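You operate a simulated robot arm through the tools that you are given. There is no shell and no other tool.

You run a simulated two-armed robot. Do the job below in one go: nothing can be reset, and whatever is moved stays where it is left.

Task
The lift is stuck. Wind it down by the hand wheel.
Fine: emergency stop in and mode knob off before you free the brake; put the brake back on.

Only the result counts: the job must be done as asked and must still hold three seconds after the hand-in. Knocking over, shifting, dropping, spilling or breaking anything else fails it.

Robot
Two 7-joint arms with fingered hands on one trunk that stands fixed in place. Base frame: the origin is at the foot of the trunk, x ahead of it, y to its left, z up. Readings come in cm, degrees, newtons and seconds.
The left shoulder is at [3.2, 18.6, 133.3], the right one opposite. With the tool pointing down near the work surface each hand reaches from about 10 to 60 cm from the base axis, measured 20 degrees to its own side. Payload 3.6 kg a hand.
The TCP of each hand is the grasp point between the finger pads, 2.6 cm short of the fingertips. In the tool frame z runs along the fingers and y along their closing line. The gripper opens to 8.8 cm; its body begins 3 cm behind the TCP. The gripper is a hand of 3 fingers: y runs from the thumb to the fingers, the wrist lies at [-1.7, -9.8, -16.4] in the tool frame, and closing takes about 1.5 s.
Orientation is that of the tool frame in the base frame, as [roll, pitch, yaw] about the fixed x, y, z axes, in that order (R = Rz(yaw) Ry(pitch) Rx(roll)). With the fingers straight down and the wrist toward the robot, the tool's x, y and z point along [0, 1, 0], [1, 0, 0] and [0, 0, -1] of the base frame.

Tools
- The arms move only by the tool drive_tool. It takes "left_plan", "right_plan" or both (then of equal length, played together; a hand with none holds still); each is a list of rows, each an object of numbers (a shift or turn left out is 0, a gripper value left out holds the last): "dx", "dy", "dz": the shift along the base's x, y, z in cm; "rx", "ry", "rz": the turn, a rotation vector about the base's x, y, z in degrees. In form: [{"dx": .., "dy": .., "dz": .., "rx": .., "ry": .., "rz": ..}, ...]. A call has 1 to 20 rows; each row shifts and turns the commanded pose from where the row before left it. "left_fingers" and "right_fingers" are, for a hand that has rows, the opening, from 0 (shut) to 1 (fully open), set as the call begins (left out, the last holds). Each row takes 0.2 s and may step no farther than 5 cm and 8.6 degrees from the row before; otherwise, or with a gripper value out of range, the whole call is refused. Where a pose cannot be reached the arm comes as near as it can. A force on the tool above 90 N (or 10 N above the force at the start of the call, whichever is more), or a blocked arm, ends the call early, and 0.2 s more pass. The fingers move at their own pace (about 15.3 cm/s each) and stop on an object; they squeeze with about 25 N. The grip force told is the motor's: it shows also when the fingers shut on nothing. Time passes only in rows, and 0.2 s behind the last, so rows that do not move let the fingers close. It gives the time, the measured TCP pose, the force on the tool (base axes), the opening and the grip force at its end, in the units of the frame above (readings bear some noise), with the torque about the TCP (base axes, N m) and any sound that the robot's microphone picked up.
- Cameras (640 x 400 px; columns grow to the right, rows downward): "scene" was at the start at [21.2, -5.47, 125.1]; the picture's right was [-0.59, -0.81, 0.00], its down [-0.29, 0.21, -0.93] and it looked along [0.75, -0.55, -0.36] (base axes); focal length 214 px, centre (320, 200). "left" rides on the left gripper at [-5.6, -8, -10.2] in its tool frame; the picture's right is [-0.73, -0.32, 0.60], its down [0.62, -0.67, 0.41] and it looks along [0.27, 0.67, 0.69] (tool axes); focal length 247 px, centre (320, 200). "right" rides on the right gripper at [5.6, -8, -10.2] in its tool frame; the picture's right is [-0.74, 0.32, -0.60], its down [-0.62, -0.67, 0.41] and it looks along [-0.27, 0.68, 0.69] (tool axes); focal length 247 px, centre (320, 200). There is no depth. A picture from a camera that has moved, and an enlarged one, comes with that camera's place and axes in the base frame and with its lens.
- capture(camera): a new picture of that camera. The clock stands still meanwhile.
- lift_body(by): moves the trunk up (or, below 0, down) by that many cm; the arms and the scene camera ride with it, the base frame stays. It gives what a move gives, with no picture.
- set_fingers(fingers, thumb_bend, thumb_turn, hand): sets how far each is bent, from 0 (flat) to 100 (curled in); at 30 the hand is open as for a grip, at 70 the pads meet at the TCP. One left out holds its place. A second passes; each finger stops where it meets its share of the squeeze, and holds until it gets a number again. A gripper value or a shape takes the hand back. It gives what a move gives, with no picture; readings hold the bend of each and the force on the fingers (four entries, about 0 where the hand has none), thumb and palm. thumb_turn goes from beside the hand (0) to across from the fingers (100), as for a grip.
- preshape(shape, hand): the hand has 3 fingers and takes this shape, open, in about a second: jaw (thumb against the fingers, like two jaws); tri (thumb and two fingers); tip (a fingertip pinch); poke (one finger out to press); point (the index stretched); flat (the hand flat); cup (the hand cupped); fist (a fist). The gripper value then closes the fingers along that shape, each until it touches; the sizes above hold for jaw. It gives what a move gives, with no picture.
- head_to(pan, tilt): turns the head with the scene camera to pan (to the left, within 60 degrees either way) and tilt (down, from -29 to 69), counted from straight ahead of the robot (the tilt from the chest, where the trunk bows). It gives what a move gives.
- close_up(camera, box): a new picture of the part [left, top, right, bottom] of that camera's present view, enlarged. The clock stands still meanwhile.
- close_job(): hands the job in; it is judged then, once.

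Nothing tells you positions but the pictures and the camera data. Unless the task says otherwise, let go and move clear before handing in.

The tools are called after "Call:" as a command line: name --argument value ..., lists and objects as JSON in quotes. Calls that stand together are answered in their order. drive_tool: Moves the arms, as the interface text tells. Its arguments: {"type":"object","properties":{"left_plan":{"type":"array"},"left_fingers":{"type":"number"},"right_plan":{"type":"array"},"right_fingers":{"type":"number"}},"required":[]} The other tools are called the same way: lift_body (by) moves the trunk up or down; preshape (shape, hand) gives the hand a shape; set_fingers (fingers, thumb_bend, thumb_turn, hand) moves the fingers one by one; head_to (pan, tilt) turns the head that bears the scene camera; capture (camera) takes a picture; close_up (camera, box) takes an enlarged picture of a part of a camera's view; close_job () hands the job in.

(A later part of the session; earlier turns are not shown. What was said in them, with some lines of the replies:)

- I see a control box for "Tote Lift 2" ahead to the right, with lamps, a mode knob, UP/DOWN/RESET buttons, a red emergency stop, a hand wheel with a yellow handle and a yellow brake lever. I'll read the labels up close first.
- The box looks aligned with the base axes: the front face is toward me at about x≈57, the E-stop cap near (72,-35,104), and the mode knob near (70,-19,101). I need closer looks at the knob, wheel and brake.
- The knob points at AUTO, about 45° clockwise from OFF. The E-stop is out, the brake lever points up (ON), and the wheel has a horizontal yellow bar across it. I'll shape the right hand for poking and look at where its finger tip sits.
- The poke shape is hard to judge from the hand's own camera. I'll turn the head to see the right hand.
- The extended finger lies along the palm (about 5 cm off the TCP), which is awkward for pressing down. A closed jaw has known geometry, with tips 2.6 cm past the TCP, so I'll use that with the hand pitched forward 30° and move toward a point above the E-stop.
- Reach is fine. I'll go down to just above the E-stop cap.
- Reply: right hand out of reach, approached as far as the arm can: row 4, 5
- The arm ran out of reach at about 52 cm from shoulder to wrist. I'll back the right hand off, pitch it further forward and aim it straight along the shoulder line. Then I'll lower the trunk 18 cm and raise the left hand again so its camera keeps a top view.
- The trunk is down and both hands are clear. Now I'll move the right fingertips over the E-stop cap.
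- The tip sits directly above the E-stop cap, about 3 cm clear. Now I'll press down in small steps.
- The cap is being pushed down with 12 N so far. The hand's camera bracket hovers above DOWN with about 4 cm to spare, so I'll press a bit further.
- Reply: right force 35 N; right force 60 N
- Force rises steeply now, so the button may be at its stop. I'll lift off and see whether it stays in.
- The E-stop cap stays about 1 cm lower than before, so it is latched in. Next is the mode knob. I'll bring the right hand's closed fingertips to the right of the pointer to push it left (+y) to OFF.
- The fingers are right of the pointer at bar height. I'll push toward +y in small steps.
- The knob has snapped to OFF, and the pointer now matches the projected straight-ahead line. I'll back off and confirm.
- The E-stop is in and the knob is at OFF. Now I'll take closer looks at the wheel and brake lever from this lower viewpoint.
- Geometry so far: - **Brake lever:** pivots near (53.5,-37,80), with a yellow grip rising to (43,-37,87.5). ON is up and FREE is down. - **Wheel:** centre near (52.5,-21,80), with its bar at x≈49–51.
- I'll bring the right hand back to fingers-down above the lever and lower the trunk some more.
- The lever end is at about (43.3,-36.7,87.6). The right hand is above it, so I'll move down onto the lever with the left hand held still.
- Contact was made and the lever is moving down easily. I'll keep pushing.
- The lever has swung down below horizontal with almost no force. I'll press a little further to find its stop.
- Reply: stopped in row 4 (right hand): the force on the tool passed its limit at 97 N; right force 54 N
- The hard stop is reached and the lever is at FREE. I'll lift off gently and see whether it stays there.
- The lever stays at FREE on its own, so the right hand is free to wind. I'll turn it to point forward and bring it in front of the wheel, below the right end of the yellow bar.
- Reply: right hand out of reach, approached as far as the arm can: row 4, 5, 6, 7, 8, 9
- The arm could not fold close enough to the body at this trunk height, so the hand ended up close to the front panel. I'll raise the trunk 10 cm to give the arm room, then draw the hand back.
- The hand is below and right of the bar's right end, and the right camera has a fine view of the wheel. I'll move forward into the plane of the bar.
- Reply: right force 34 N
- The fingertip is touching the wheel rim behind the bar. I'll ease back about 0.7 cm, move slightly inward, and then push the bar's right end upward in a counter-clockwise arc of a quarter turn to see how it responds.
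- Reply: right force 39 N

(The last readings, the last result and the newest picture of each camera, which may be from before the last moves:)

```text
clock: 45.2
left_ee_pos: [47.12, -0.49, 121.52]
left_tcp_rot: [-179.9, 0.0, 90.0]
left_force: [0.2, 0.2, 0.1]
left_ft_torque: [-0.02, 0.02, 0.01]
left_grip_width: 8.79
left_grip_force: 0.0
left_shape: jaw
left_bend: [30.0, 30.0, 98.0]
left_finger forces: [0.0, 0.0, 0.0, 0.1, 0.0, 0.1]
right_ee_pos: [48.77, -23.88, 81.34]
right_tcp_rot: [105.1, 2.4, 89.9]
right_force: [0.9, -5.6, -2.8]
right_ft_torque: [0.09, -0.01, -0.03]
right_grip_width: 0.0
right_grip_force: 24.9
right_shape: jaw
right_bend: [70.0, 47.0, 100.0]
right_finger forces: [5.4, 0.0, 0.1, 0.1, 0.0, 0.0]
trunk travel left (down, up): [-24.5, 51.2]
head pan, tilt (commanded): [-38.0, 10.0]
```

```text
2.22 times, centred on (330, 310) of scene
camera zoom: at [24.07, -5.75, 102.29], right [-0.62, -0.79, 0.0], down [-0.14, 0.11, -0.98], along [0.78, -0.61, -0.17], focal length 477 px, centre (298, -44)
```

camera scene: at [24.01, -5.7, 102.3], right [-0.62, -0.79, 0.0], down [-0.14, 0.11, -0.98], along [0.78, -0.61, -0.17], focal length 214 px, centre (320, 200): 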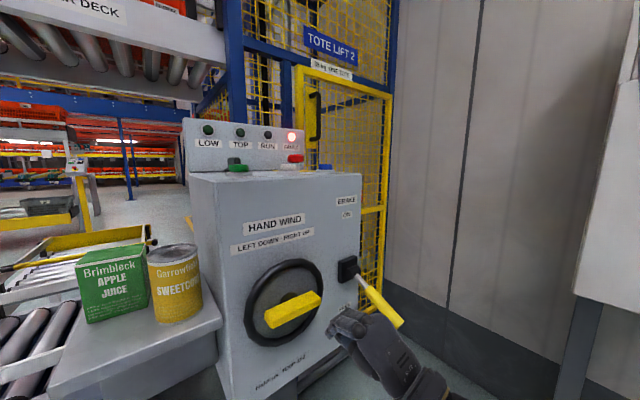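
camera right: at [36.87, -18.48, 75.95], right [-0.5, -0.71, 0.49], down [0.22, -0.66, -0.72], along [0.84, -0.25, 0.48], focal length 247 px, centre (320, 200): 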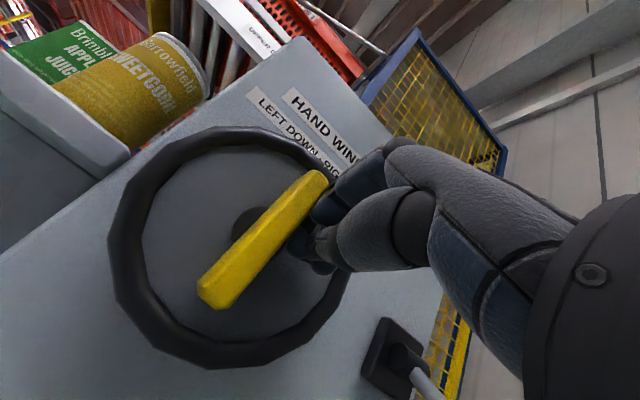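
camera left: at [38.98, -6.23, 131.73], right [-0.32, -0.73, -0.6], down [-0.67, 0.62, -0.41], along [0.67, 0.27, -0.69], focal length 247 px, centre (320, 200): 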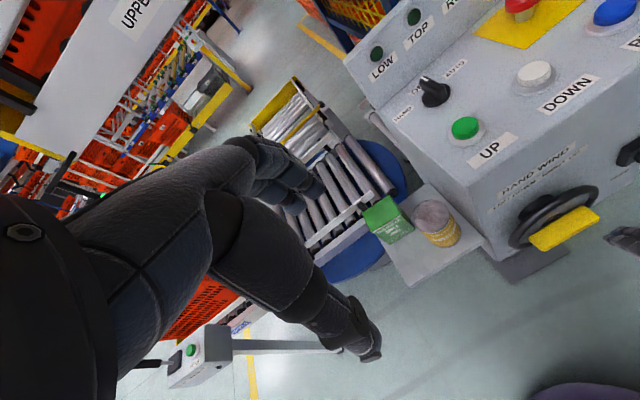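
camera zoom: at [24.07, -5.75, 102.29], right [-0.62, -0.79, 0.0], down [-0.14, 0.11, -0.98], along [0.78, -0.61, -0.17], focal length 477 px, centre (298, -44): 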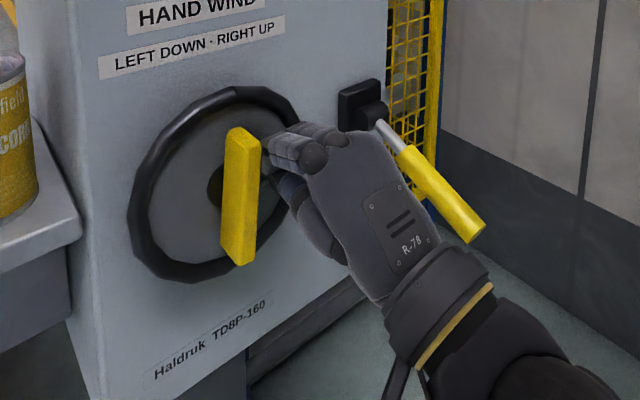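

The wheel turns easily and the bar is now nearly vertical, a quarter turn counter-clockwise. I'll continue over the top toward the left.

Call:
drive_tool --right_plan '[{"dz": 0.85}, {"dz": 0.85}, {"dy": 0.71, "dz": 0.63}, {"dy": 0.86, "dz": 0.42}, {"dy": 0.93, "dz": 0.19}, {"dy": 0.95, "dz": -0.06}, {"dy": 0.91, "dz": -0.3}, {"dy": 0.79, "dz": -0.53}, {}]'

Call:
capture --camera "right"

Call:
capture --camera "scene"

```text
clock: 47.2
left_ee_pos: [46.93, -0.61, 121.48]
left_tcp_rot: [-180.0, 0.0, 89.9]
left_force: [-0.2, -0.5, 1.1]
left_ft_torque: [-0.02, -0.01, -0.01]
left_grip_width: 8.77
left_grip_force: 0.0
left_shape: jaw
left_bend: [30.0, 30.0, 98.0]
left_finger forces: [0.0, 0.0, 0.1, 0.0, 0.2, 0.0]
right_ee_pos: [48.5, -19.8, 82.98]
right_tcp_rot: [104.7, 7.3, 91.5]
right_force: [3.6, -5.7, 9.3]
right_ft_torque: [0.03, -0.2, -0.19]
right_grip_width: 0.0
right_grip_force: 25.3
right_shape: jaw
right_bend: [70.0, 47.0, 100.0]
right_finger forces: [0.1, 0.0, 0.0, 0.0, 0.1, 0.0]
trunk travel left (down, up): [-24.5, 51.2]
head pan, tilt (commanded): [-38.0, 10.0]
```

```text
taken
camera right: at [36.56, -15.17, 77.04], right [-0.48, -0.68, 0.55], down [0.25, -0.71, -0.66], along [0.84, -0.18, 0.51], focal length 247 px, centre (320, 200)
```

right: 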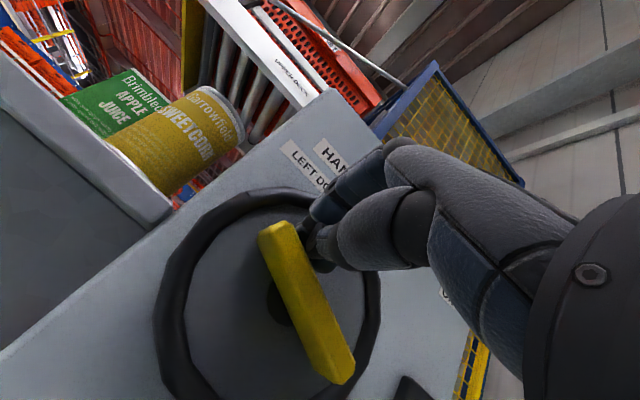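

```text
taken
camera scene: at [23.99, -5.73, 102.31], right [-0.62, -0.79, 0.0], down [-0.14, 0.11, -0.98], along [0.78, -0.61, -0.17], focal length 214 px, centre (320, 200)
```

scene: 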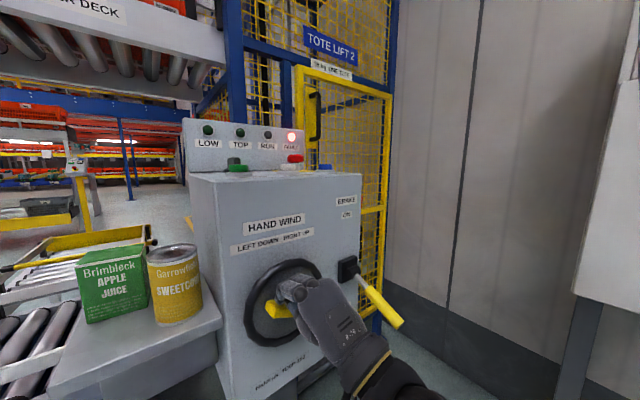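

It's working, with the bar at about 150°. I'll continue down the left side.

Call:
drive_tool --right_plan '[{"dy": 0.63, "dz": -0.71}, {"dy": 0.42, "dz": -0.86}, {"dy": 0.19, "dz": -0.93}, {"dy": -0.06, "dz": -0.95}, {"dy": -0.3, "dz": -0.91}, {"dy": -0.53, "dz": -0.79}, {}]'

Call:
capture --camera "right"

Call:
capture --camera "scene"

```text
clock: 47.6
left_ee_pos: [47.04, -0.51, 121.41]
left_tcp_rot: [-180.0, 0.1, 90.0]
left_force: [0.0, 0.5, 0.7]
left_ft_torque: [0.02, -0.04, 0.0]
left_grip_width: 8.78
left_grip_force: 0.1
left_shape: jaw
left_bend: [30.0, 30.0, 98.0]
left_finger forces: [0.1, 0.0, 0.0, 0.0, 0.0, 0.0]
right_ee_pos: [48.51, -19.38, 82.14]
right_tcp_rot: [104.8, 8.1, 92.0]
right_force: [0.4, 1.2, 3.6]
right_ft_torque: [0.03, -0.05, 0.01]
right_grip_width: 0.01
right_grip_force: 25.5
right_shape: jaw
right_bend: [70.0, 47.0, 100.0]
right_finger forces: [0.0, 0.0, 0.0, 0.1, 0.0, 0.0]
trunk travel left (down, up): [-24.5, 51.2]
head pan, tilt (commanded): [-38.0, 10.0]
stopped in row 2 (right hand): the arm was blocked; the commanded pose is now the measured one
```

```text
taken
camera right: at [36.5, -14.98, 76.29], right [-0.48, -0.68, 0.56], down [0.25, -0.71, -0.65], along [0.84, -0.17, 0.51], focal length 247 px, centre (320, 200)
```

right: 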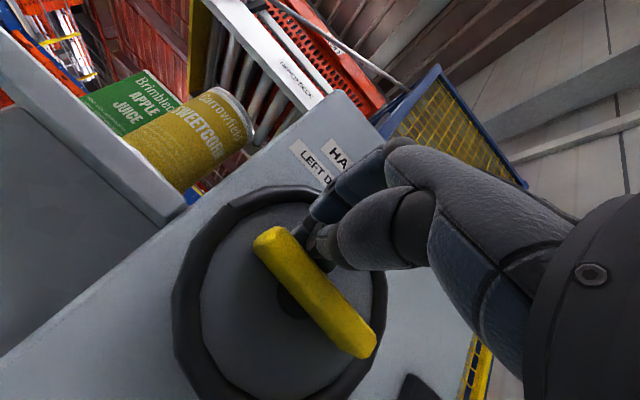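

```text
taken
camera scene: at [24.04, -5.67, 102.28], right [-0.62, -0.79, 0.0], down [-0.14, 0.11, -0.98], along [0.78, -0.61, -0.17], focal length 214 px, centre (320, 200)
```

scene: 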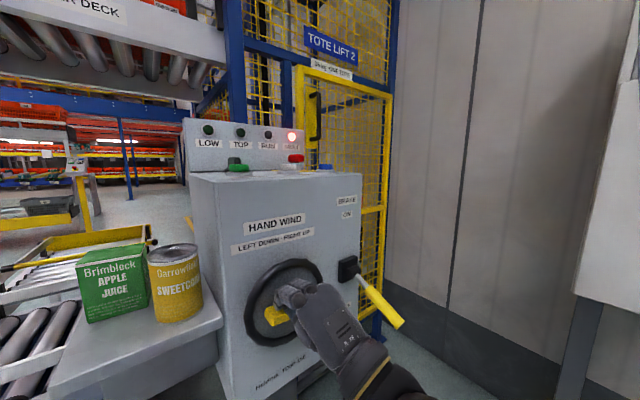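

The arm is blocked further left, but the bar is back near horizontal after a half turn and is symmetric. So I'll wind in half turns: back off, return to the lower right, re-enter, and push up and over again.

Call:
drive_tool --right_plan '[{"dx": -2.2}, {"dx": -2.2}, {"dy": -2.0, "dz": -2.2, "rx": 3.5}, {"dy": -2.0, "dz": -2.3, "rx": 3.5}, {}]'

Call:
capture --camera "right"

Call:
close_up --camera "scene" --box '[180, 100, 440, 400]'

```text
clock: 48.8
left_ee_pos: [47.09, -0.6, 121.54]
left_tcp_rot: [-180.0, 0.0, 89.9]
left_force: [-0.8, 0.2, 0.0]
left_ft_torque: [0.0, 0.02, 0.02]
left_grip_width: 8.77
left_grip_force: 0.0
left_shape: jaw
left_bend: [30.0, 30.0, 98.0]
left_finger forces: [0.1, 0.1, 0.0, 0.0, 0.1, 0.0]
right_ee_pos: [44.12, -23.4, 77.53]
right_tcp_rot: [104.6, 0.8, 91.7]
right_force: [-0.1, 1.2, -0.1]
right_ft_torque: [0.01, 0.01, 0.0]
right_grip_width: 0.02
right_grip_force: 25.4
right_shape: jaw
right_bend: [70.0, 47.0, 100.0]
right_finger forces: [0.0, 0.1, 0.0, 0.0, 0.0, 0.1]
trunk travel left (down, up): [-24.5, 51.2]
head pan, tilt (commanded): [-38.0, 10.0]
```

```text
taken
camera right: at [32.15, -18.18, 72.2], right [-0.48, -0.74, 0.47], down [0.25, -0.63, -0.74], along [0.84, -0.24, 0.48], focal length 247 px, centre (320, 200)
```

right: 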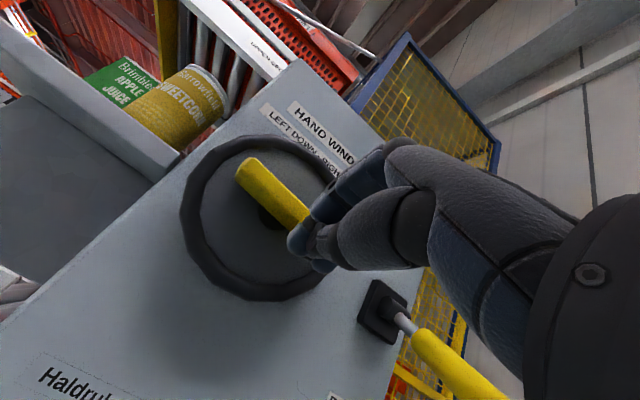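

```text
1.33 times, centred on (310, 250) of scene
camera zoom: at [24.02, -5.7, 102.3], right [-0.62, -0.79, 0.0], down [-0.14, 0.11, -0.98], along [0.78, -0.61, -0.17], focal length 286 px, centre (333, 133)
```

zoom: 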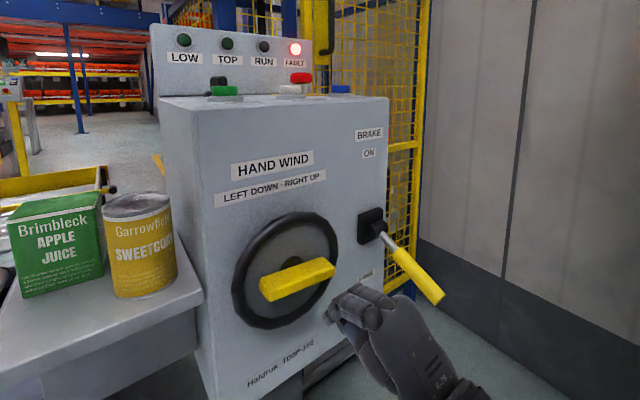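

The setup is good: the bar is horizontal and the hand is below-right and clear. Now a forward-and-arc stroke for the next half turn.

Call:
drive_tool --right_plan '[{"dx": 2.1}, {"dx": 2.1}, {"dy": -0.8, "dz": 0.95}, {"dy": -0.52, "dz": 1.16}, {"dy": -0.09, "dz": 1.27}, {"dy": 0.35, "dz": 1.22}, {"dy": 0.75, "dz": 1.03, "rz": 2.5}, {"dy": 1.05, "dz": 0.71, "rz": 2.5}, {"dy": 1.23, "dz": 0.31, "rz": 2.5}, {"dy": 1.0, "dz": -0.13, "rz": 2.5}, {"dy": 0.9, "dz": -0.4}, {"dy": 0.3, "dz": -0.9}, {}]'

Call:
capture --camera "right"

Call:
close_up --camera "scene" --box '[180, 100, 440, 400]'

```text
clock: 51.6
left_ee_pos: [46.87, -0.6, 121.5]
left_tcp_rot: [180.0, 0.0, 90.1]
left_force: [-0.4, 0.1, 0.1]
left_ft_torque: [0.0, 0.02, -0.02]
left_grip_width: 8.77
left_grip_force: 0.2
left_shape: jaw
left_bend: [30.0, 30.0, 98.0]
left_finger forces: [0.0, 0.0, 0.0, 0.1, 0.0, 0.0]
right_ee_pos: [48.29, -19.13, 83.05]
right_tcp_rot: [104.4, 0.7, 102.0]
right_force: [0.5, -0.7, 6.8]
right_ft_torque: [0.1, -0.1, -0.04]
right_grip_width: 0.0
right_grip_force: 25.0
right_shape: jaw
right_bend: [70.0, 47.0, 100.0]
right_finger forces: [0.0, 0.0, 0.0, 0.0, 0.0, 0.0]
trunk travel left (down, up): [-24.5, 51.2]
head pan, tilt (commanded): [-38.0, 10.0]
```

```text
taken
camera right: at [35.5, -16.15, 77.71], right [-0.34, -0.82, 0.47], down [0.36, -0.57, -0.74], along [0.87, -0.08, 0.49], focal length 247 px, centre (320, 200)
```

right: 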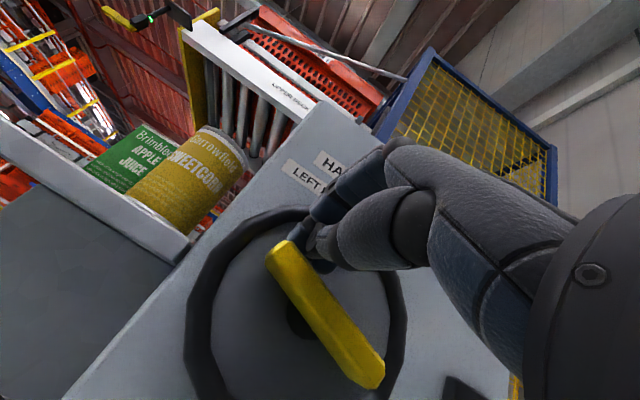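

```text
1.33 times, centred on (310, 250) of scene
camera zoom: at [23.98, -5.69, 102.31], right [-0.62, -0.79, 0.0], down [-0.14, 0.11, -0.98], along [0.78, -0.61, -0.17], focal length 286 px, centre (333, 133)
```

zoom: 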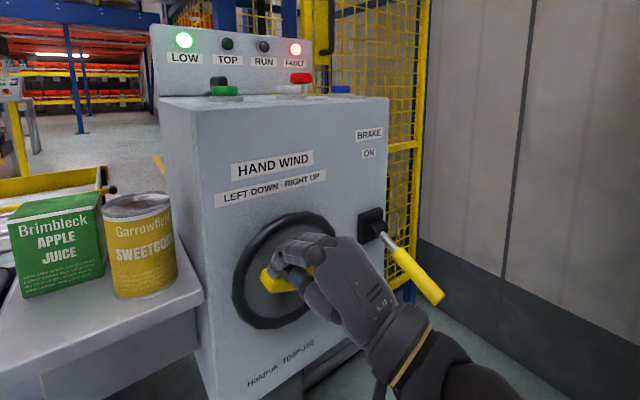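

The LOW lamp has lit green, so the lift is at the bottom. I'll withdraw the hand from the wheel and check that LOW stays on.

Call:
drive_tool --right_plan '[{"dx": -2.1}, {"dx": -2.1}, {"dy": -2.0, "dz": -1.2, "rz": -5}, {"dy": -2.0, "dz": -1.2, "rz": -5}, {"dz": -1.5}, {"dz": -1.5}, {}]'

Call:
capture --camera "scene"

Call:
capture --camera "right"

Call:
capture --camera "left"

```text
clock: 53.2
left_ee_pos: [46.97, -0.43, 121.58]
left_tcp_rot: [-180.0, 0.0, 90.0]
left_force: [-0.5, -0.1, 0.7]
left_ft_torque: [0.0, 0.01, 0.0]
left_grip_width: 8.77
left_grip_force: 0.1
left_shape: jaw
left_bend: [30.0, 30.0, 98.0]
left_finger forces: [0.1, 0.0, 0.1, 0.0, 0.0, 0.1]
right_ee_pos: [44.06, -23.31, 77.56]
right_tcp_rot: [104.6, 0.8, 91.8]
right_force: [-0.1, -0.2, -0.1]
right_ft_torque: [0.01, -0.01, -0.03]
right_grip_width: 0.0
right_grip_force: 24.8
right_shape: jaw
right_bend: [70.0, 47.0, 100.0]
right_finger forces: [0.1, 0.0, 0.1, 0.0, 0.0, 0.0]
trunk travel left (down, up): [-24.5, 51.2]
head pan, tilt (commanded): [-38.0, 10.0]
```

```text
taken
camera scene: at [24.02, -5.7, 102.3], right [-0.62, -0.79, 0.0], down [-0.14, 0.11, -0.98], along [0.78, -0.61, -0.17], focal length 214 px, centre (320, 200)
```

scene: 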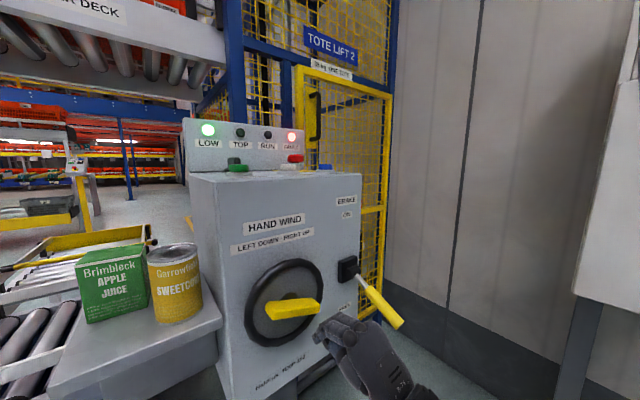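

```text
taken
camera right: at [32.13, -18.2, 72.27], right [-0.48, -0.74, 0.47], down [0.25, -0.63, -0.74], along [0.84, -0.23, 0.48], focal length 247 px, centre (320, 200)
```

right: 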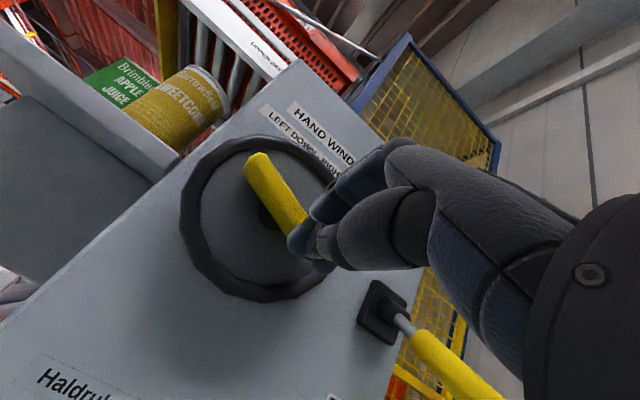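

```text
taken
camera left: at [38.98, -6.23, 131.73], right [-0.32, -0.73, -0.6], down [-0.67, 0.62, -0.41], along [0.67, 0.27, -0.69], focal length 247 px, centre (320, 200)
```

left: 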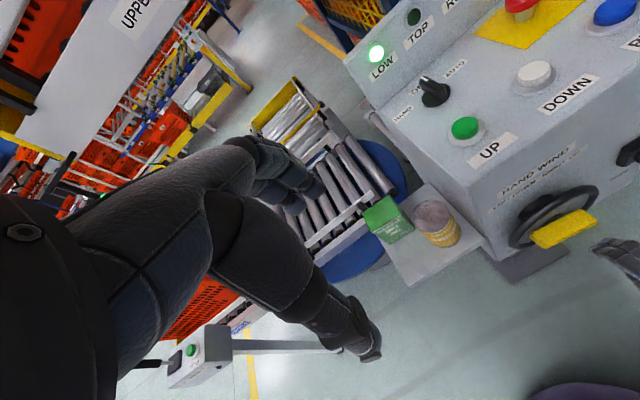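

LOW stays lit with the wheel released. Now for the brake: I'll lower the trunk 8 cm so the hand can pass beneath the lever.

Call:
lift_body --by -8

Call:
capture --camera "scene"

Call:
capture --camera "right"

```text
clock: 54.4
left_ee_pos: [46.93, -0.5, 113.61]
left_tcp_rot: [180.0, 0.0, 90.0]
left_force: [-0.5, 0.2, -0.7]
left_ft_torque: [-0.03, -0.03, 0.0]
left_grip_width: 8.77
left_grip_force: 0.1
left_shape: jaw
left_bend: [30.0, 30.0, 98.0]
left_finger forces: [0.0, 0.0, 0.1, 0.1, 0.0, 0.1]
right_ee_pos: [44.07, -23.21, 69.67]
right_tcp_rot: [104.6, 0.8, 91.7]
right_force: [-0.2, -0.1, -0.2]
right_ft_torque: [0.02, 0.0, 0.0]
right_grip_width: 0.0
right_grip_force: 24.7
right_shape: jaw
right_bend: [70.0, 47.0, 100.0]
right_finger forces: [0.0, 0.0, 0.1, 0.0, 0.1, 0.0]
trunk travel left (down, up): [-16.5, 59.2]
head pan, tilt (commanded): [-38.0, 10.0]
```

```text
taken
camera scene: at [25.57, -5.7, 93.54], right [-0.62, -0.79, 0.0], down [-0.14, 0.11, -0.98], along [0.78, -0.61, -0.17], focal length 214 px, centre (320, 200)
```

scene: 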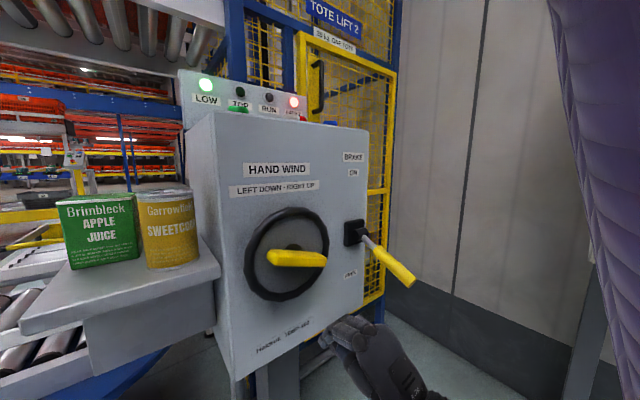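

```text
taken
camera right: at [32.06, -18.06, 64.25], right [-0.48, -0.74, 0.47], down [0.25, -0.63, -0.74], along [0.84, -0.23, 0.49], focal length 247 px, centre (320, 200)
```

right: 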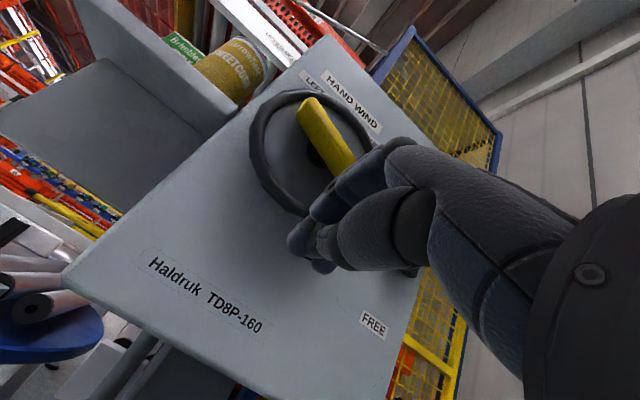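

Call:
drive_tool --right_plan '[{"dy": -1.5, "dz": -0.8}, {"dy": -2.4, "dz": -0.8}, {"dy": -2.4}, {"dy": -2.4}, {"dy": -2.4}, {"dy": -2.4}, {}]'

Call:
capture --camera "scene"

Call:
capture --camera "right"

```text
clock: 56.0
left_ee_pos: [46.93, -0.51, 113.43]
left_tcp_rot: [179.9, -0.1, 90.1]
left_force: [0.0, 0.7, -1.0]
left_ft_torque: [0.02, 0.02, 0.0]
left_grip_width: 8.78
left_grip_force: 0.1
left_shape: jaw
left_bend: [30.0, 30.0, 98.0]
left_finger forces: [0.1, 0.0, 0.0, 0.0, 0.2, 0.1]
right_ee_pos: [44.03, -36.87, 67.99]
right_tcp_rot: [104.6, 0.8, 91.9]
right_force: [0.3, 0.7, 0.2]
right_ft_torque: [0.01, 0.0, 0.01]
right_grip_width: 0.0
right_grip_force: 24.5
right_shape: jaw
right_bend: [70.0, 47.0, 100.0]
right_finger forces: [0.0, 0.0, 0.0, 0.0, 0.1, 0.0]
trunk travel left (down, up): [-16.5, 59.2]
head pan, tilt (commanded): [-38.0, 10.0]
```

```text
taken
camera scene: at [25.61, -5.7, 93.51], right [-0.62, -0.79, 0.0], down [-0.14, 0.11, -0.98], along [0.78, -0.61, -0.17], focal length 214 px, centre (320, 200)
```

scene: 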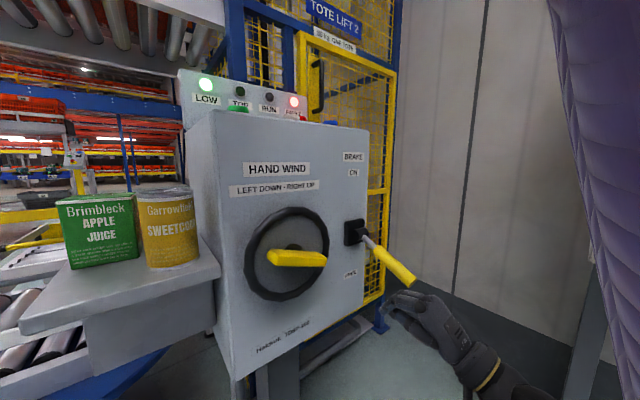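

```text
taken
camera right: at [31.97, -31.72, 62.6], right [-0.48, -0.74, 0.47], down [0.25, -0.63, -0.74], along [0.84, -0.23, 0.48], focal length 247 px, centre (320, 200)
```

right: 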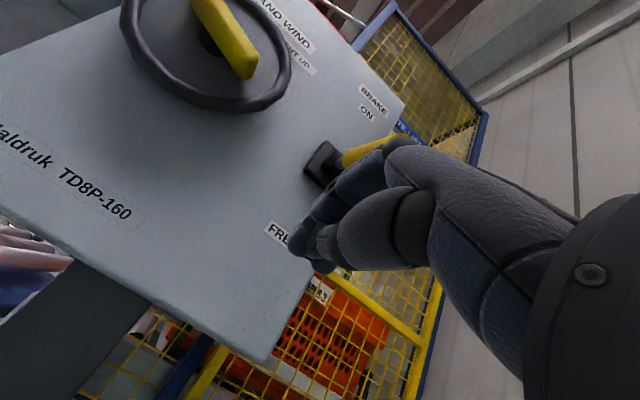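

The hand is directly beneath the lever grip, so I'll push up.

Call:
drive_tool --right_plan '[{"dz": 1.2}, {"dz": 1.2}, {"dz": 1.2}, {"dz": 1.2}, {"dz": 1.2}, {}]'

Call:
capture --camera "scene"

Call:
capture --camera "right"

```text
clock: 57.4
left_ee_pos: [46.93, -0.58, 113.42]
left_tcp_rot: [180.0, 0.0, 90.0]
left_force: [-0.1, 0.5, 0.8]
left_ft_torque: [0.02, 0.02, 0.01]
left_grip_width: 8.75
left_grip_force: 0.0
left_shape: jaw
left_bend: [30.0, 30.0, 98.0]
left_finger forces: [0.0, 0.0, 0.0, 0.0, 0.0, 0.1]
right_ee_pos: [44.02, -36.8, 73.97]
right_tcp_rot: [104.6, 0.8, 91.6]
right_force: [0.0, -0.2, -0.1]
right_ft_torque: [0.01, -0.05, 0.04]
right_grip_width: 0.0
right_grip_force: 25.5
right_shape: jaw
right_bend: [70.0, 47.0, 100.0]
right_finger forces: [0.0, 0.5, 0.0, 0.0, 0.1, 0.1]
trunk travel left (down, up): [-16.5, 59.2]
head pan, tilt (commanded): [-38.0, 10.0]
```

```text
taken
camera scene: at [25.61, -5.7, 93.51], right [-0.62, -0.79, 0.0], down [-0.14, 0.11, -0.98], along [0.78, -0.61, -0.17], focal length 214 px, centre (320, 200)
```

scene: 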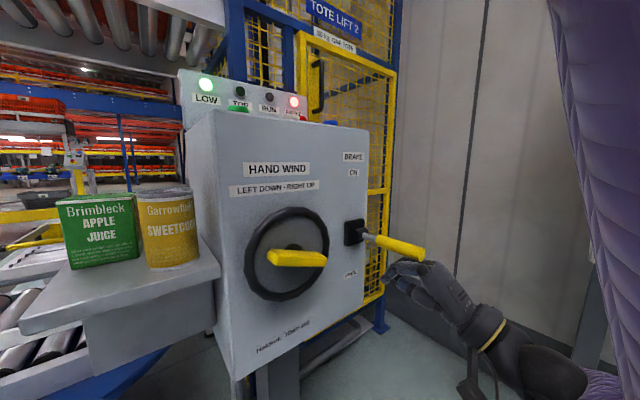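

```text
taken
camera right: at [32.06, -31.56, 68.68], right [-0.48, -0.74, 0.47], down [0.25, -0.63, -0.74], along [0.84, -0.23, 0.48], focal length 247 px, centre (320, 200)
```

right: 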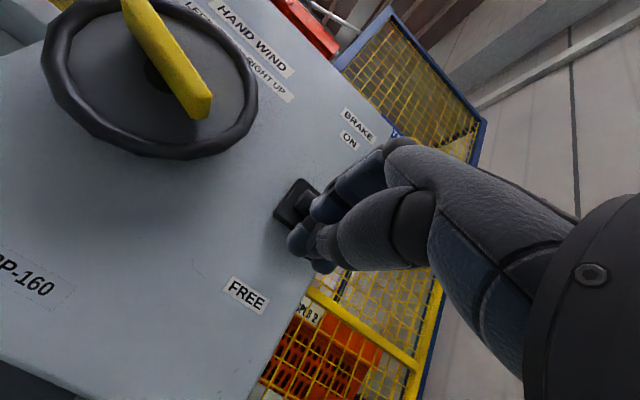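

The lever is about horizontal now, with very little force. I'll continue up.

Call:
drive_tool --right_plan '[{"dz": 1.2}, {"dz": 1.2}, {"dz": 1.2}, {"dz": 1.2}, {}]'

Call:
capture --camera "scene"

```text
clock: 58.6
left_ee_pos: [46.98, -0.55, 113.47]
left_tcp_rot: [-180.0, 0.0, 90.0]
left_force: [0.2, 0.3, 0.3]
left_ft_torque: [-0.02, 0.0, 0.0]
left_grip_width: 8.73
left_grip_force: 0.1
left_shape: jaw
left_bend: [30.0, 30.0, 98.0]
left_finger forces: [0.0, 0.1, 0.1, 0.1, 0.0, 0.0]
right_ee_pos: [43.98, -36.69, 78.76]
right_tcp_rot: [104.6, 0.8, 91.7]
right_force: [-0.2, 0.2, -0.5]
right_ft_torque: [-0.01, 0.01, 0.0]
right_grip_width: 0.0
right_grip_force: 25.3
right_shape: jaw
right_bend: [70.0, 47.0, 100.0]
right_finger forces: [0.1, 0.0, 0.1, 0.0, 0.1, 0.0]
trunk travel left (down, up): [-16.5, 59.2]
head pan, tilt (commanded): [-38.0, 10.0]
```

```text
taken
camera scene: at [25.61, -5.7, 93.51], right [-0.62, -0.79, 0.0], down [-0.14, 0.11, -0.98], along [0.78, -0.61, -0.17], focal length 214 px, centre (320, 200)
```

scene: 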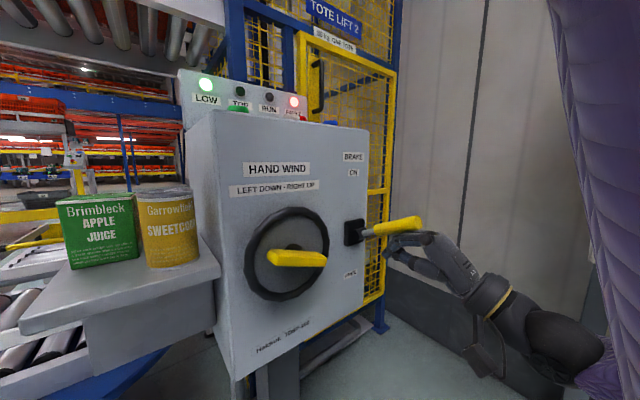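

Call:
drive_tool --right_plan '[{"dz": 0.8}, {"dz": 0.8}, {"dz": 0.8}, {"dz": 0.8}, {}]'

Call:
capture --camera "scene"

```text
clock: 59.8
left_ee_pos: [46.95, -0.42, 113.4]
left_tcp_rot: [180.0, 0.0, 89.9]
left_force: [-0.7, -0.4, -0.6]
left_ft_torque: [0.01, 0.01, -0.02]
left_grip_width: 8.78
left_grip_force: 0.2
left_shape: jaw
left_bend: [30.0, 30.0, 98.0]
left_finger forces: [0.1, 0.0, 0.1, 0.0, 0.0, 0.1]
right_ee_pos: [44.07, -36.72, 81.83]
right_tcp_rot: [104.6, 0.8, 91.8]
right_force: [-0.2, 0.9, -0.7]
right_ft_torque: [-0.03, -0.01, 0.0]
right_grip_width: 0.0
right_grip_force: 25.1
right_shape: jaw
right_bend: [70.0, 47.0, 100.0]
right_finger forces: [0.0, 0.0, 0.0, 0.1, 0.1, 0.0]
trunk travel left (down, up): [-16.5, 59.2]
head pan, tilt (commanded): [-38.0, 10.0]
```

```text
taken
camera scene: at [25.61, -5.7, 93.51], right [-0.62, -0.79, 0.0], down [-0.14, 0.11, -0.98], along [0.78, -0.61, -0.17], focal length 214 px, centre (320, 200)
```

scene: 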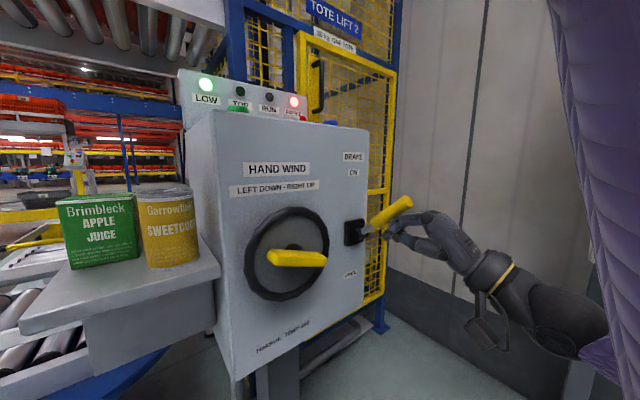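

The lever has snapped up. I'll compare it closely with its starting position, then withdraw the hand.

Call:
close_up --camera "scene" --box '[320, 140, 480, 300]'

Call:
capture --camera "right"

```text
2.50 times, centred on (400, 220) of scene
camera zoom: at [25.61, -5.7, 93.51], right [-0.62, -0.79, 0.0], down [-0.14, 0.11, -0.98], along [0.78, -0.61, -0.17], focal length 536 px, centre (120, 150)
```

zoom: 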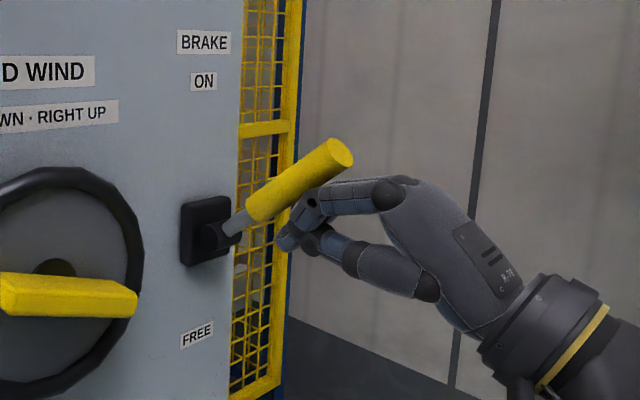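

```text
taken
camera right: at [32.07, -31.52, 76.58], right [-0.48, -0.74, 0.47], down [0.25, -0.63, -0.74], along [0.84, -0.23, 0.48], focal length 247 px, centre (320, 200)
```

right: 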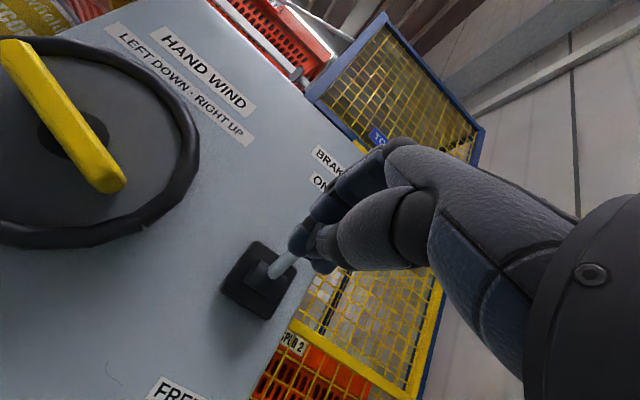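

Call:
drive_tool --right_plan '[{"dz": 0.5}, {"dz": 0.5}, {"dz": 0.4}, {}]'

Call:
close_up --camera "scene" --box '[320, 140, 480, 300]'

```text
clock: 60.8
left_ee_pos: [47.04, -0.73, 113.45]
left_tcp_rot: [-179.9, 0.0, 90.0]
left_force: [-0.2, -0.4, 0.1]
left_ft_torque: [-0.02, 0.03, -0.01]
left_grip_width: 8.76
left_grip_force: 0.0
left_shape: jaw
left_bend: [30.0, 30.0, 98.0]
left_finger forces: [0.1, 0.1, 0.1, 0.0, 0.0, 0.1]
right_ee_pos: [44.03, -36.95, 82.69]
right_tcp_rot: [105.4, 0.6, 91.4]
right_force: [-19.4, -5.1, -32.8]
right_ft_torque: [0.26, -0.59, -0.07]
right_grip_width: 0.0
right_grip_force: 24.6
right_shape: jaw
right_bend: [70.0, 47.0, 100.0]
right_finger forces: [4.9, 34.1, 0.0, 0.1, 0.0, 0.0]
trunk travel left (down, up): [-16.5, 59.2]
head pan, tilt (commanded): [-38.0, 10.0]
```

```text
2.50 times, centred on (400, 220) of scene
camera zoom: at [25.6, -5.89, 93.47], right [-0.62, -0.79, 0.0], down [-0.14, 0.11, -0.98], along [0.78, -0.61, -0.18], focal length 536 px, centre (120, 150)
```

zoom: 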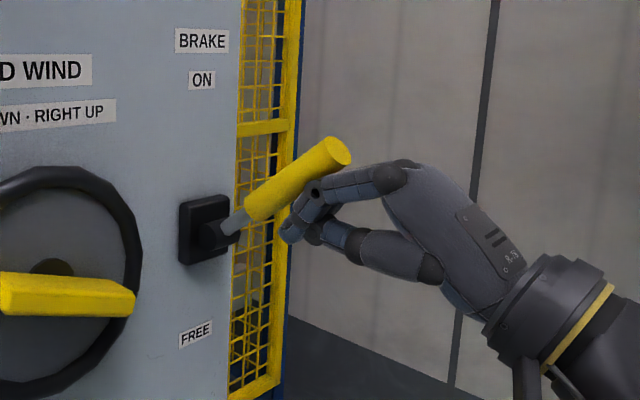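

The lever is firmly against its ON stop. I'll back the hand down and away, then inspect everything.

Call:
drive_tool --right_plan '[{"dz": -1}, {"dz": -2}, {"dz": -2.5}, {"dz": -2.5, "dx": -1}, {"dz": -2, "dx": -1.5, "dy": -2}, {"dx": -1.5, "dy": -3}, {"dx": -1.5, "dy": -3}, {}]'

Call:
capture --camera "scene"

Call:
capture --camera "left"

Call:
capture --camera "right"

```text
clock: 62.6
left_ee_pos: [46.95, -0.53, 113.44]
left_tcp_rot: [-180.0, 0.0, 90.0]
left_force: [0.7, 0.7, -0.2]
left_ft_torque: [-0.02, -0.02, 0.02]
left_grip_width: 8.78
left_grip_force: 0.0
left_shape: jaw
left_bend: [30.0, 30.0, 98.0]
left_finger forces: [0.0, 0.1, 0.0, 0.1, 0.1, 0.1]
right_ee_pos: [38.57, -44.61, 73.26]
right_tcp_rot: [104.6, 0.8, 91.7]
right_force: [-0.3, -0.4, -0.7]
right_ft_torque: [0.0, 0.0, -0.01]
right_grip_width: 0.01
right_grip_force: 24.9
right_shape: jaw
right_bend: [70.0, 47.0, 100.0]
right_finger forces: [0.1, 0.1, 0.0, 0.0, 0.0, 0.0]
trunk travel left (down, up): [-16.5, 59.2]
head pan, tilt (commanded): [-38.0, 10.0]
```

```text
taken
camera scene: at [25.6, -5.71, 93.51], right [-0.62, -0.79, 0.0], down [-0.14, 0.11, -0.98], along [0.78, -0.61, -0.17], focal length 214 px, centre (320, 200)
```

scene: 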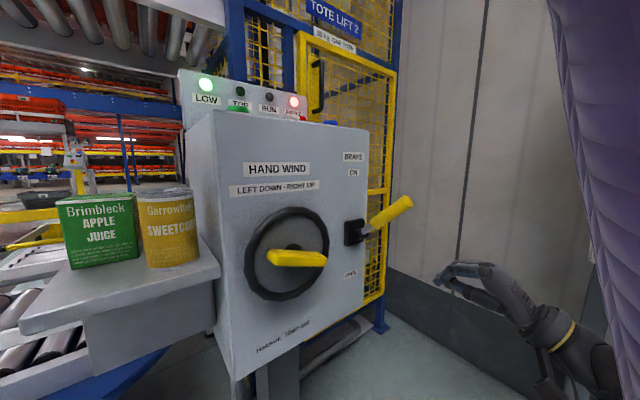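

```text
taken
camera left: at [38.98, -6.24, 123.73], right [-0.32, -0.73, -0.6], down [-0.67, 0.62, -0.41], along [0.67, 0.27, -0.69], focal length 247 px, centre (320, 200)
```

left: 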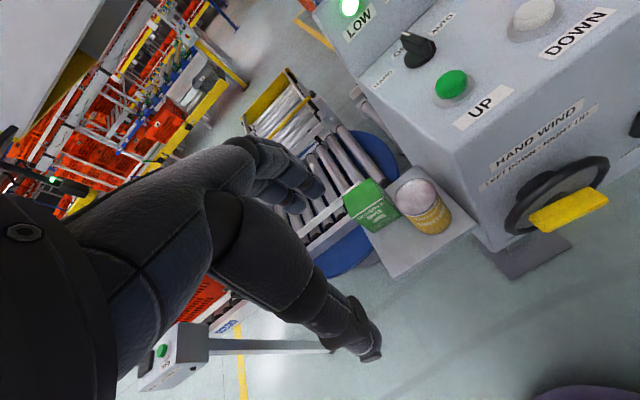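

```text
taken
camera right: at [26.61, -39.47, 68.05], right [-0.48, -0.74, 0.47], down [0.25, -0.63, -0.74], along [0.84, -0.23, 0.48], focal length 247 px, centre (320, 200)
```

right: 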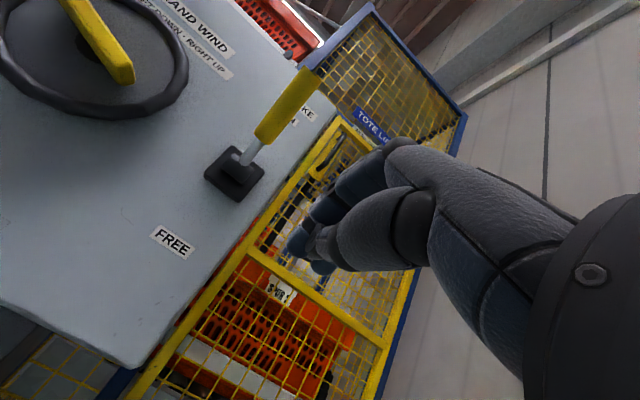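

LOW is lit, the brake is ON, and nothing else has been disturbed. I'll move the hand a bit further out and raise the trunk for a last check of the E-stop and knob from above.

Call:
drive_tool --right_plan '[{"dy": -2.5}, {"dy": -2.5}, {}]'

Call:
lift_body --by 22

Call:
head_to --pan -36 --tilt 20

Call:
capture --camera "scene"

Call:
close_up --camera "scene" --box '[190, 110, 390, 260]'

Call:
close_up --camera "left" --box '[400, 0, 640, 160]'

```text
clock: 63.4
left_ee_pos: [47.0, -0.6, 113.51]
left_tcp_rot: [-180.0, -0.1, 90.0]
left_force: [-0.2, -0.1, 0.2]
left_ft_torque: [0.0, 0.03, -0.02]
left_grip_width: 8.75
left_grip_force: 0.0
left_shape: jaw
left_bend: [30.0, 30.0, 98.0]
left_finger forces: [0.1, 0.0, 0.0, 0.1, 0.0, 0.0]
right_ee_pos: [38.58, -49.87, 73.28]
right_tcp_rot: [104.5, 0.8, 91.6]
right_force: [-0.2, 1.3, 0.3]
right_ft_torque: [0.01, 0.02, 0.01]
right_grip_width: 0.0
right_grip_force: 24.6
right_shape: jaw
right_bend: [70.0, 47.0, 100.0]
right_finger forces: [0.1, 0.1, 0.0, 0.0, 0.0, 0.0]
trunk travel left (down, up): [-16.5, 59.2]
head pan, tilt (commanded): [-38.0, 10.0]
```

```text
clock: 65.7
left_ee_pos: [47.02, -0.46, 135.41]
left_tcp_rot: [-179.9, -0.1, 90.1]
left_force: [-0.5, -0.8, -0.7]
left_ft_torque: [0.0, -0.03, -0.01]
left_grip_width: 8.76
left_grip_force: 0.2
left_shape: jaw
left_bend: [30.0, 30.0, 98.0]
left_finger forces: [0.0, 0.0, 0.1, 0.0, 0.1, 0.0]
right_ee_pos: [38.59, -49.64, 95.22]
right_tcp_rot: [104.7, 0.8, 91.7]
right_force: [-0.2, 0.1, 0.9]
right_ft_torque: [-0.02, -0.03, 0.02]
right_grip_width: 0.0
right_grip_force: 25.1
right_shape: jaw
right_bend: [70.0, 47.0, 100.0]
right_finger forces: [0.0, 0.0, 0.1, 0.0, 0.1, 0.0]
trunk travel left (down, up): [-38.5, 37.2]
head pan, tilt (commanded): [-38.0, 10.0]
```

```text
clock: 66.4
left_ee_pos: [47.01, -0.69, 135.4]
left_tcp_rot: [-180.0, 0.1, 90.0]
left_force: [0.0, -0.6, 0.0]
left_ft_torque: [0.01, 0.02, -0.01]
left_grip_width: 8.76
left_grip_force: 0.0
left_shape: jaw
left_bend: [30.0, 30.0, 98.0]
left_finger forces: [0.1, 0.0, 0.0, 0.0, 0.0, 0.0]
right_ee_pos: [38.66, -49.76, 95.28]
right_tcp_rot: [104.6, 0.8, 91.7]
right_force: [-0.3, -0.4, -0.2]
right_ft_torque: [0.04, -0.02, 0.0]
right_grip_width: 0.0
right_grip_force: 24.8
right_shape: jaw
right_bend: [70.0, 47.0, 100.0]
right_finger forces: [0.0, 0.1, 0.0, 0.1, 0.1, 0.0]
trunk travel left (down, up): [-38.5, 37.2]
head pan, tilt (commanded): [-36.0, 20.0]
```

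```text
taken
camera scene: at [22.08, -5.46, 115.82], right [-0.59, -0.81, 0.0], down [-0.28, 0.2, -0.94], along [0.76, -0.55, -0.34], focal length 214 px, centre (320, 200)
```

scene: 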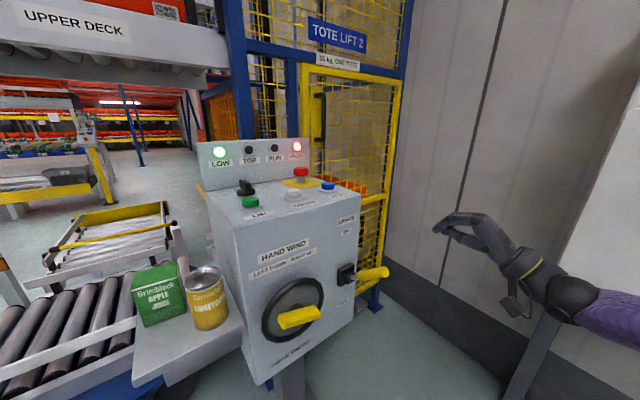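

```text
2.67 times, centred on (290, 185) of scene
camera zoom: at [22.08, -5.46, 115.82], right [-0.59, -0.81, 0.0], down [-0.28, 0.2, -0.94], along [0.76, -0.55, -0.34], focal length 572 px, centre (400, 240)
```

zoom: 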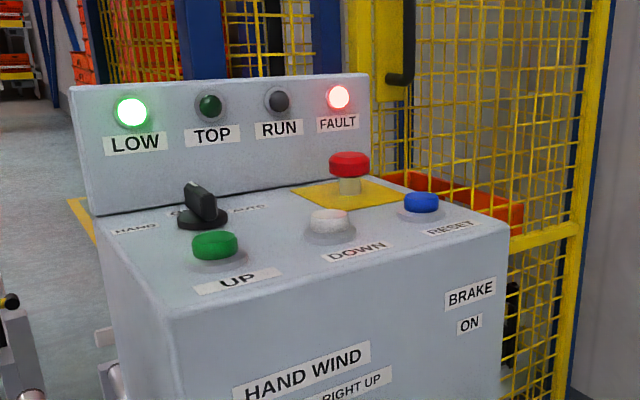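

```text
2.50 times, centred on (520, 80) of left
camera zoom: at [38.97, -6.24, 145.73], right [-0.32, -0.73, -0.6], down [-0.67, 0.62, -0.41], along [0.68, 0.27, -0.69], focal length 617 px, centre (-180, 500)
```

zoom: 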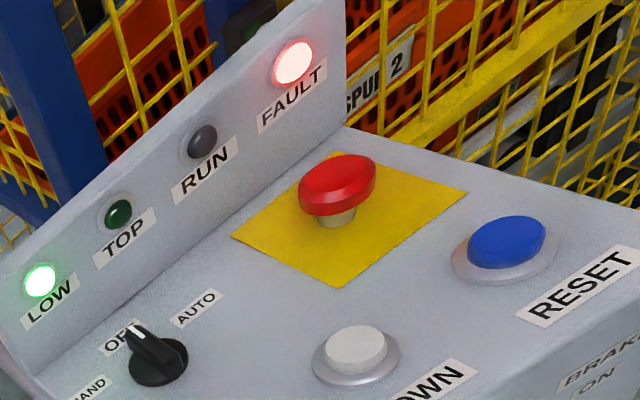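

Everything checks out: the E-stop is in (about 1 cm lower than at the start), the knob is at OFF, the brake lever is up at ON, and the LOW lamp is lit. Both hands are clear and the goods on the tray are untouched, so I'm handing in.

Call:
close_job

```text
The job is handed in.
```

The lift is wound down, and its green LOW lamp is lit. I've handed the job in.

- **Before freeing the brake:** I pushed the emergency stop in until it latched, then turned the mode knob from AUTO to OFF.
- **Winding:** I freed the brake and turned the hand wheel left about one full turn. I stopped when LOW lit, and it stayed lit after I let go of the wheel.
- **After:** The brake lever is back up at ON, against its stop.

The red FAULT lamp was on at the start and is still on; I didn't press RESET. Both hands are clear, and the juice and can on the tray were not touched.
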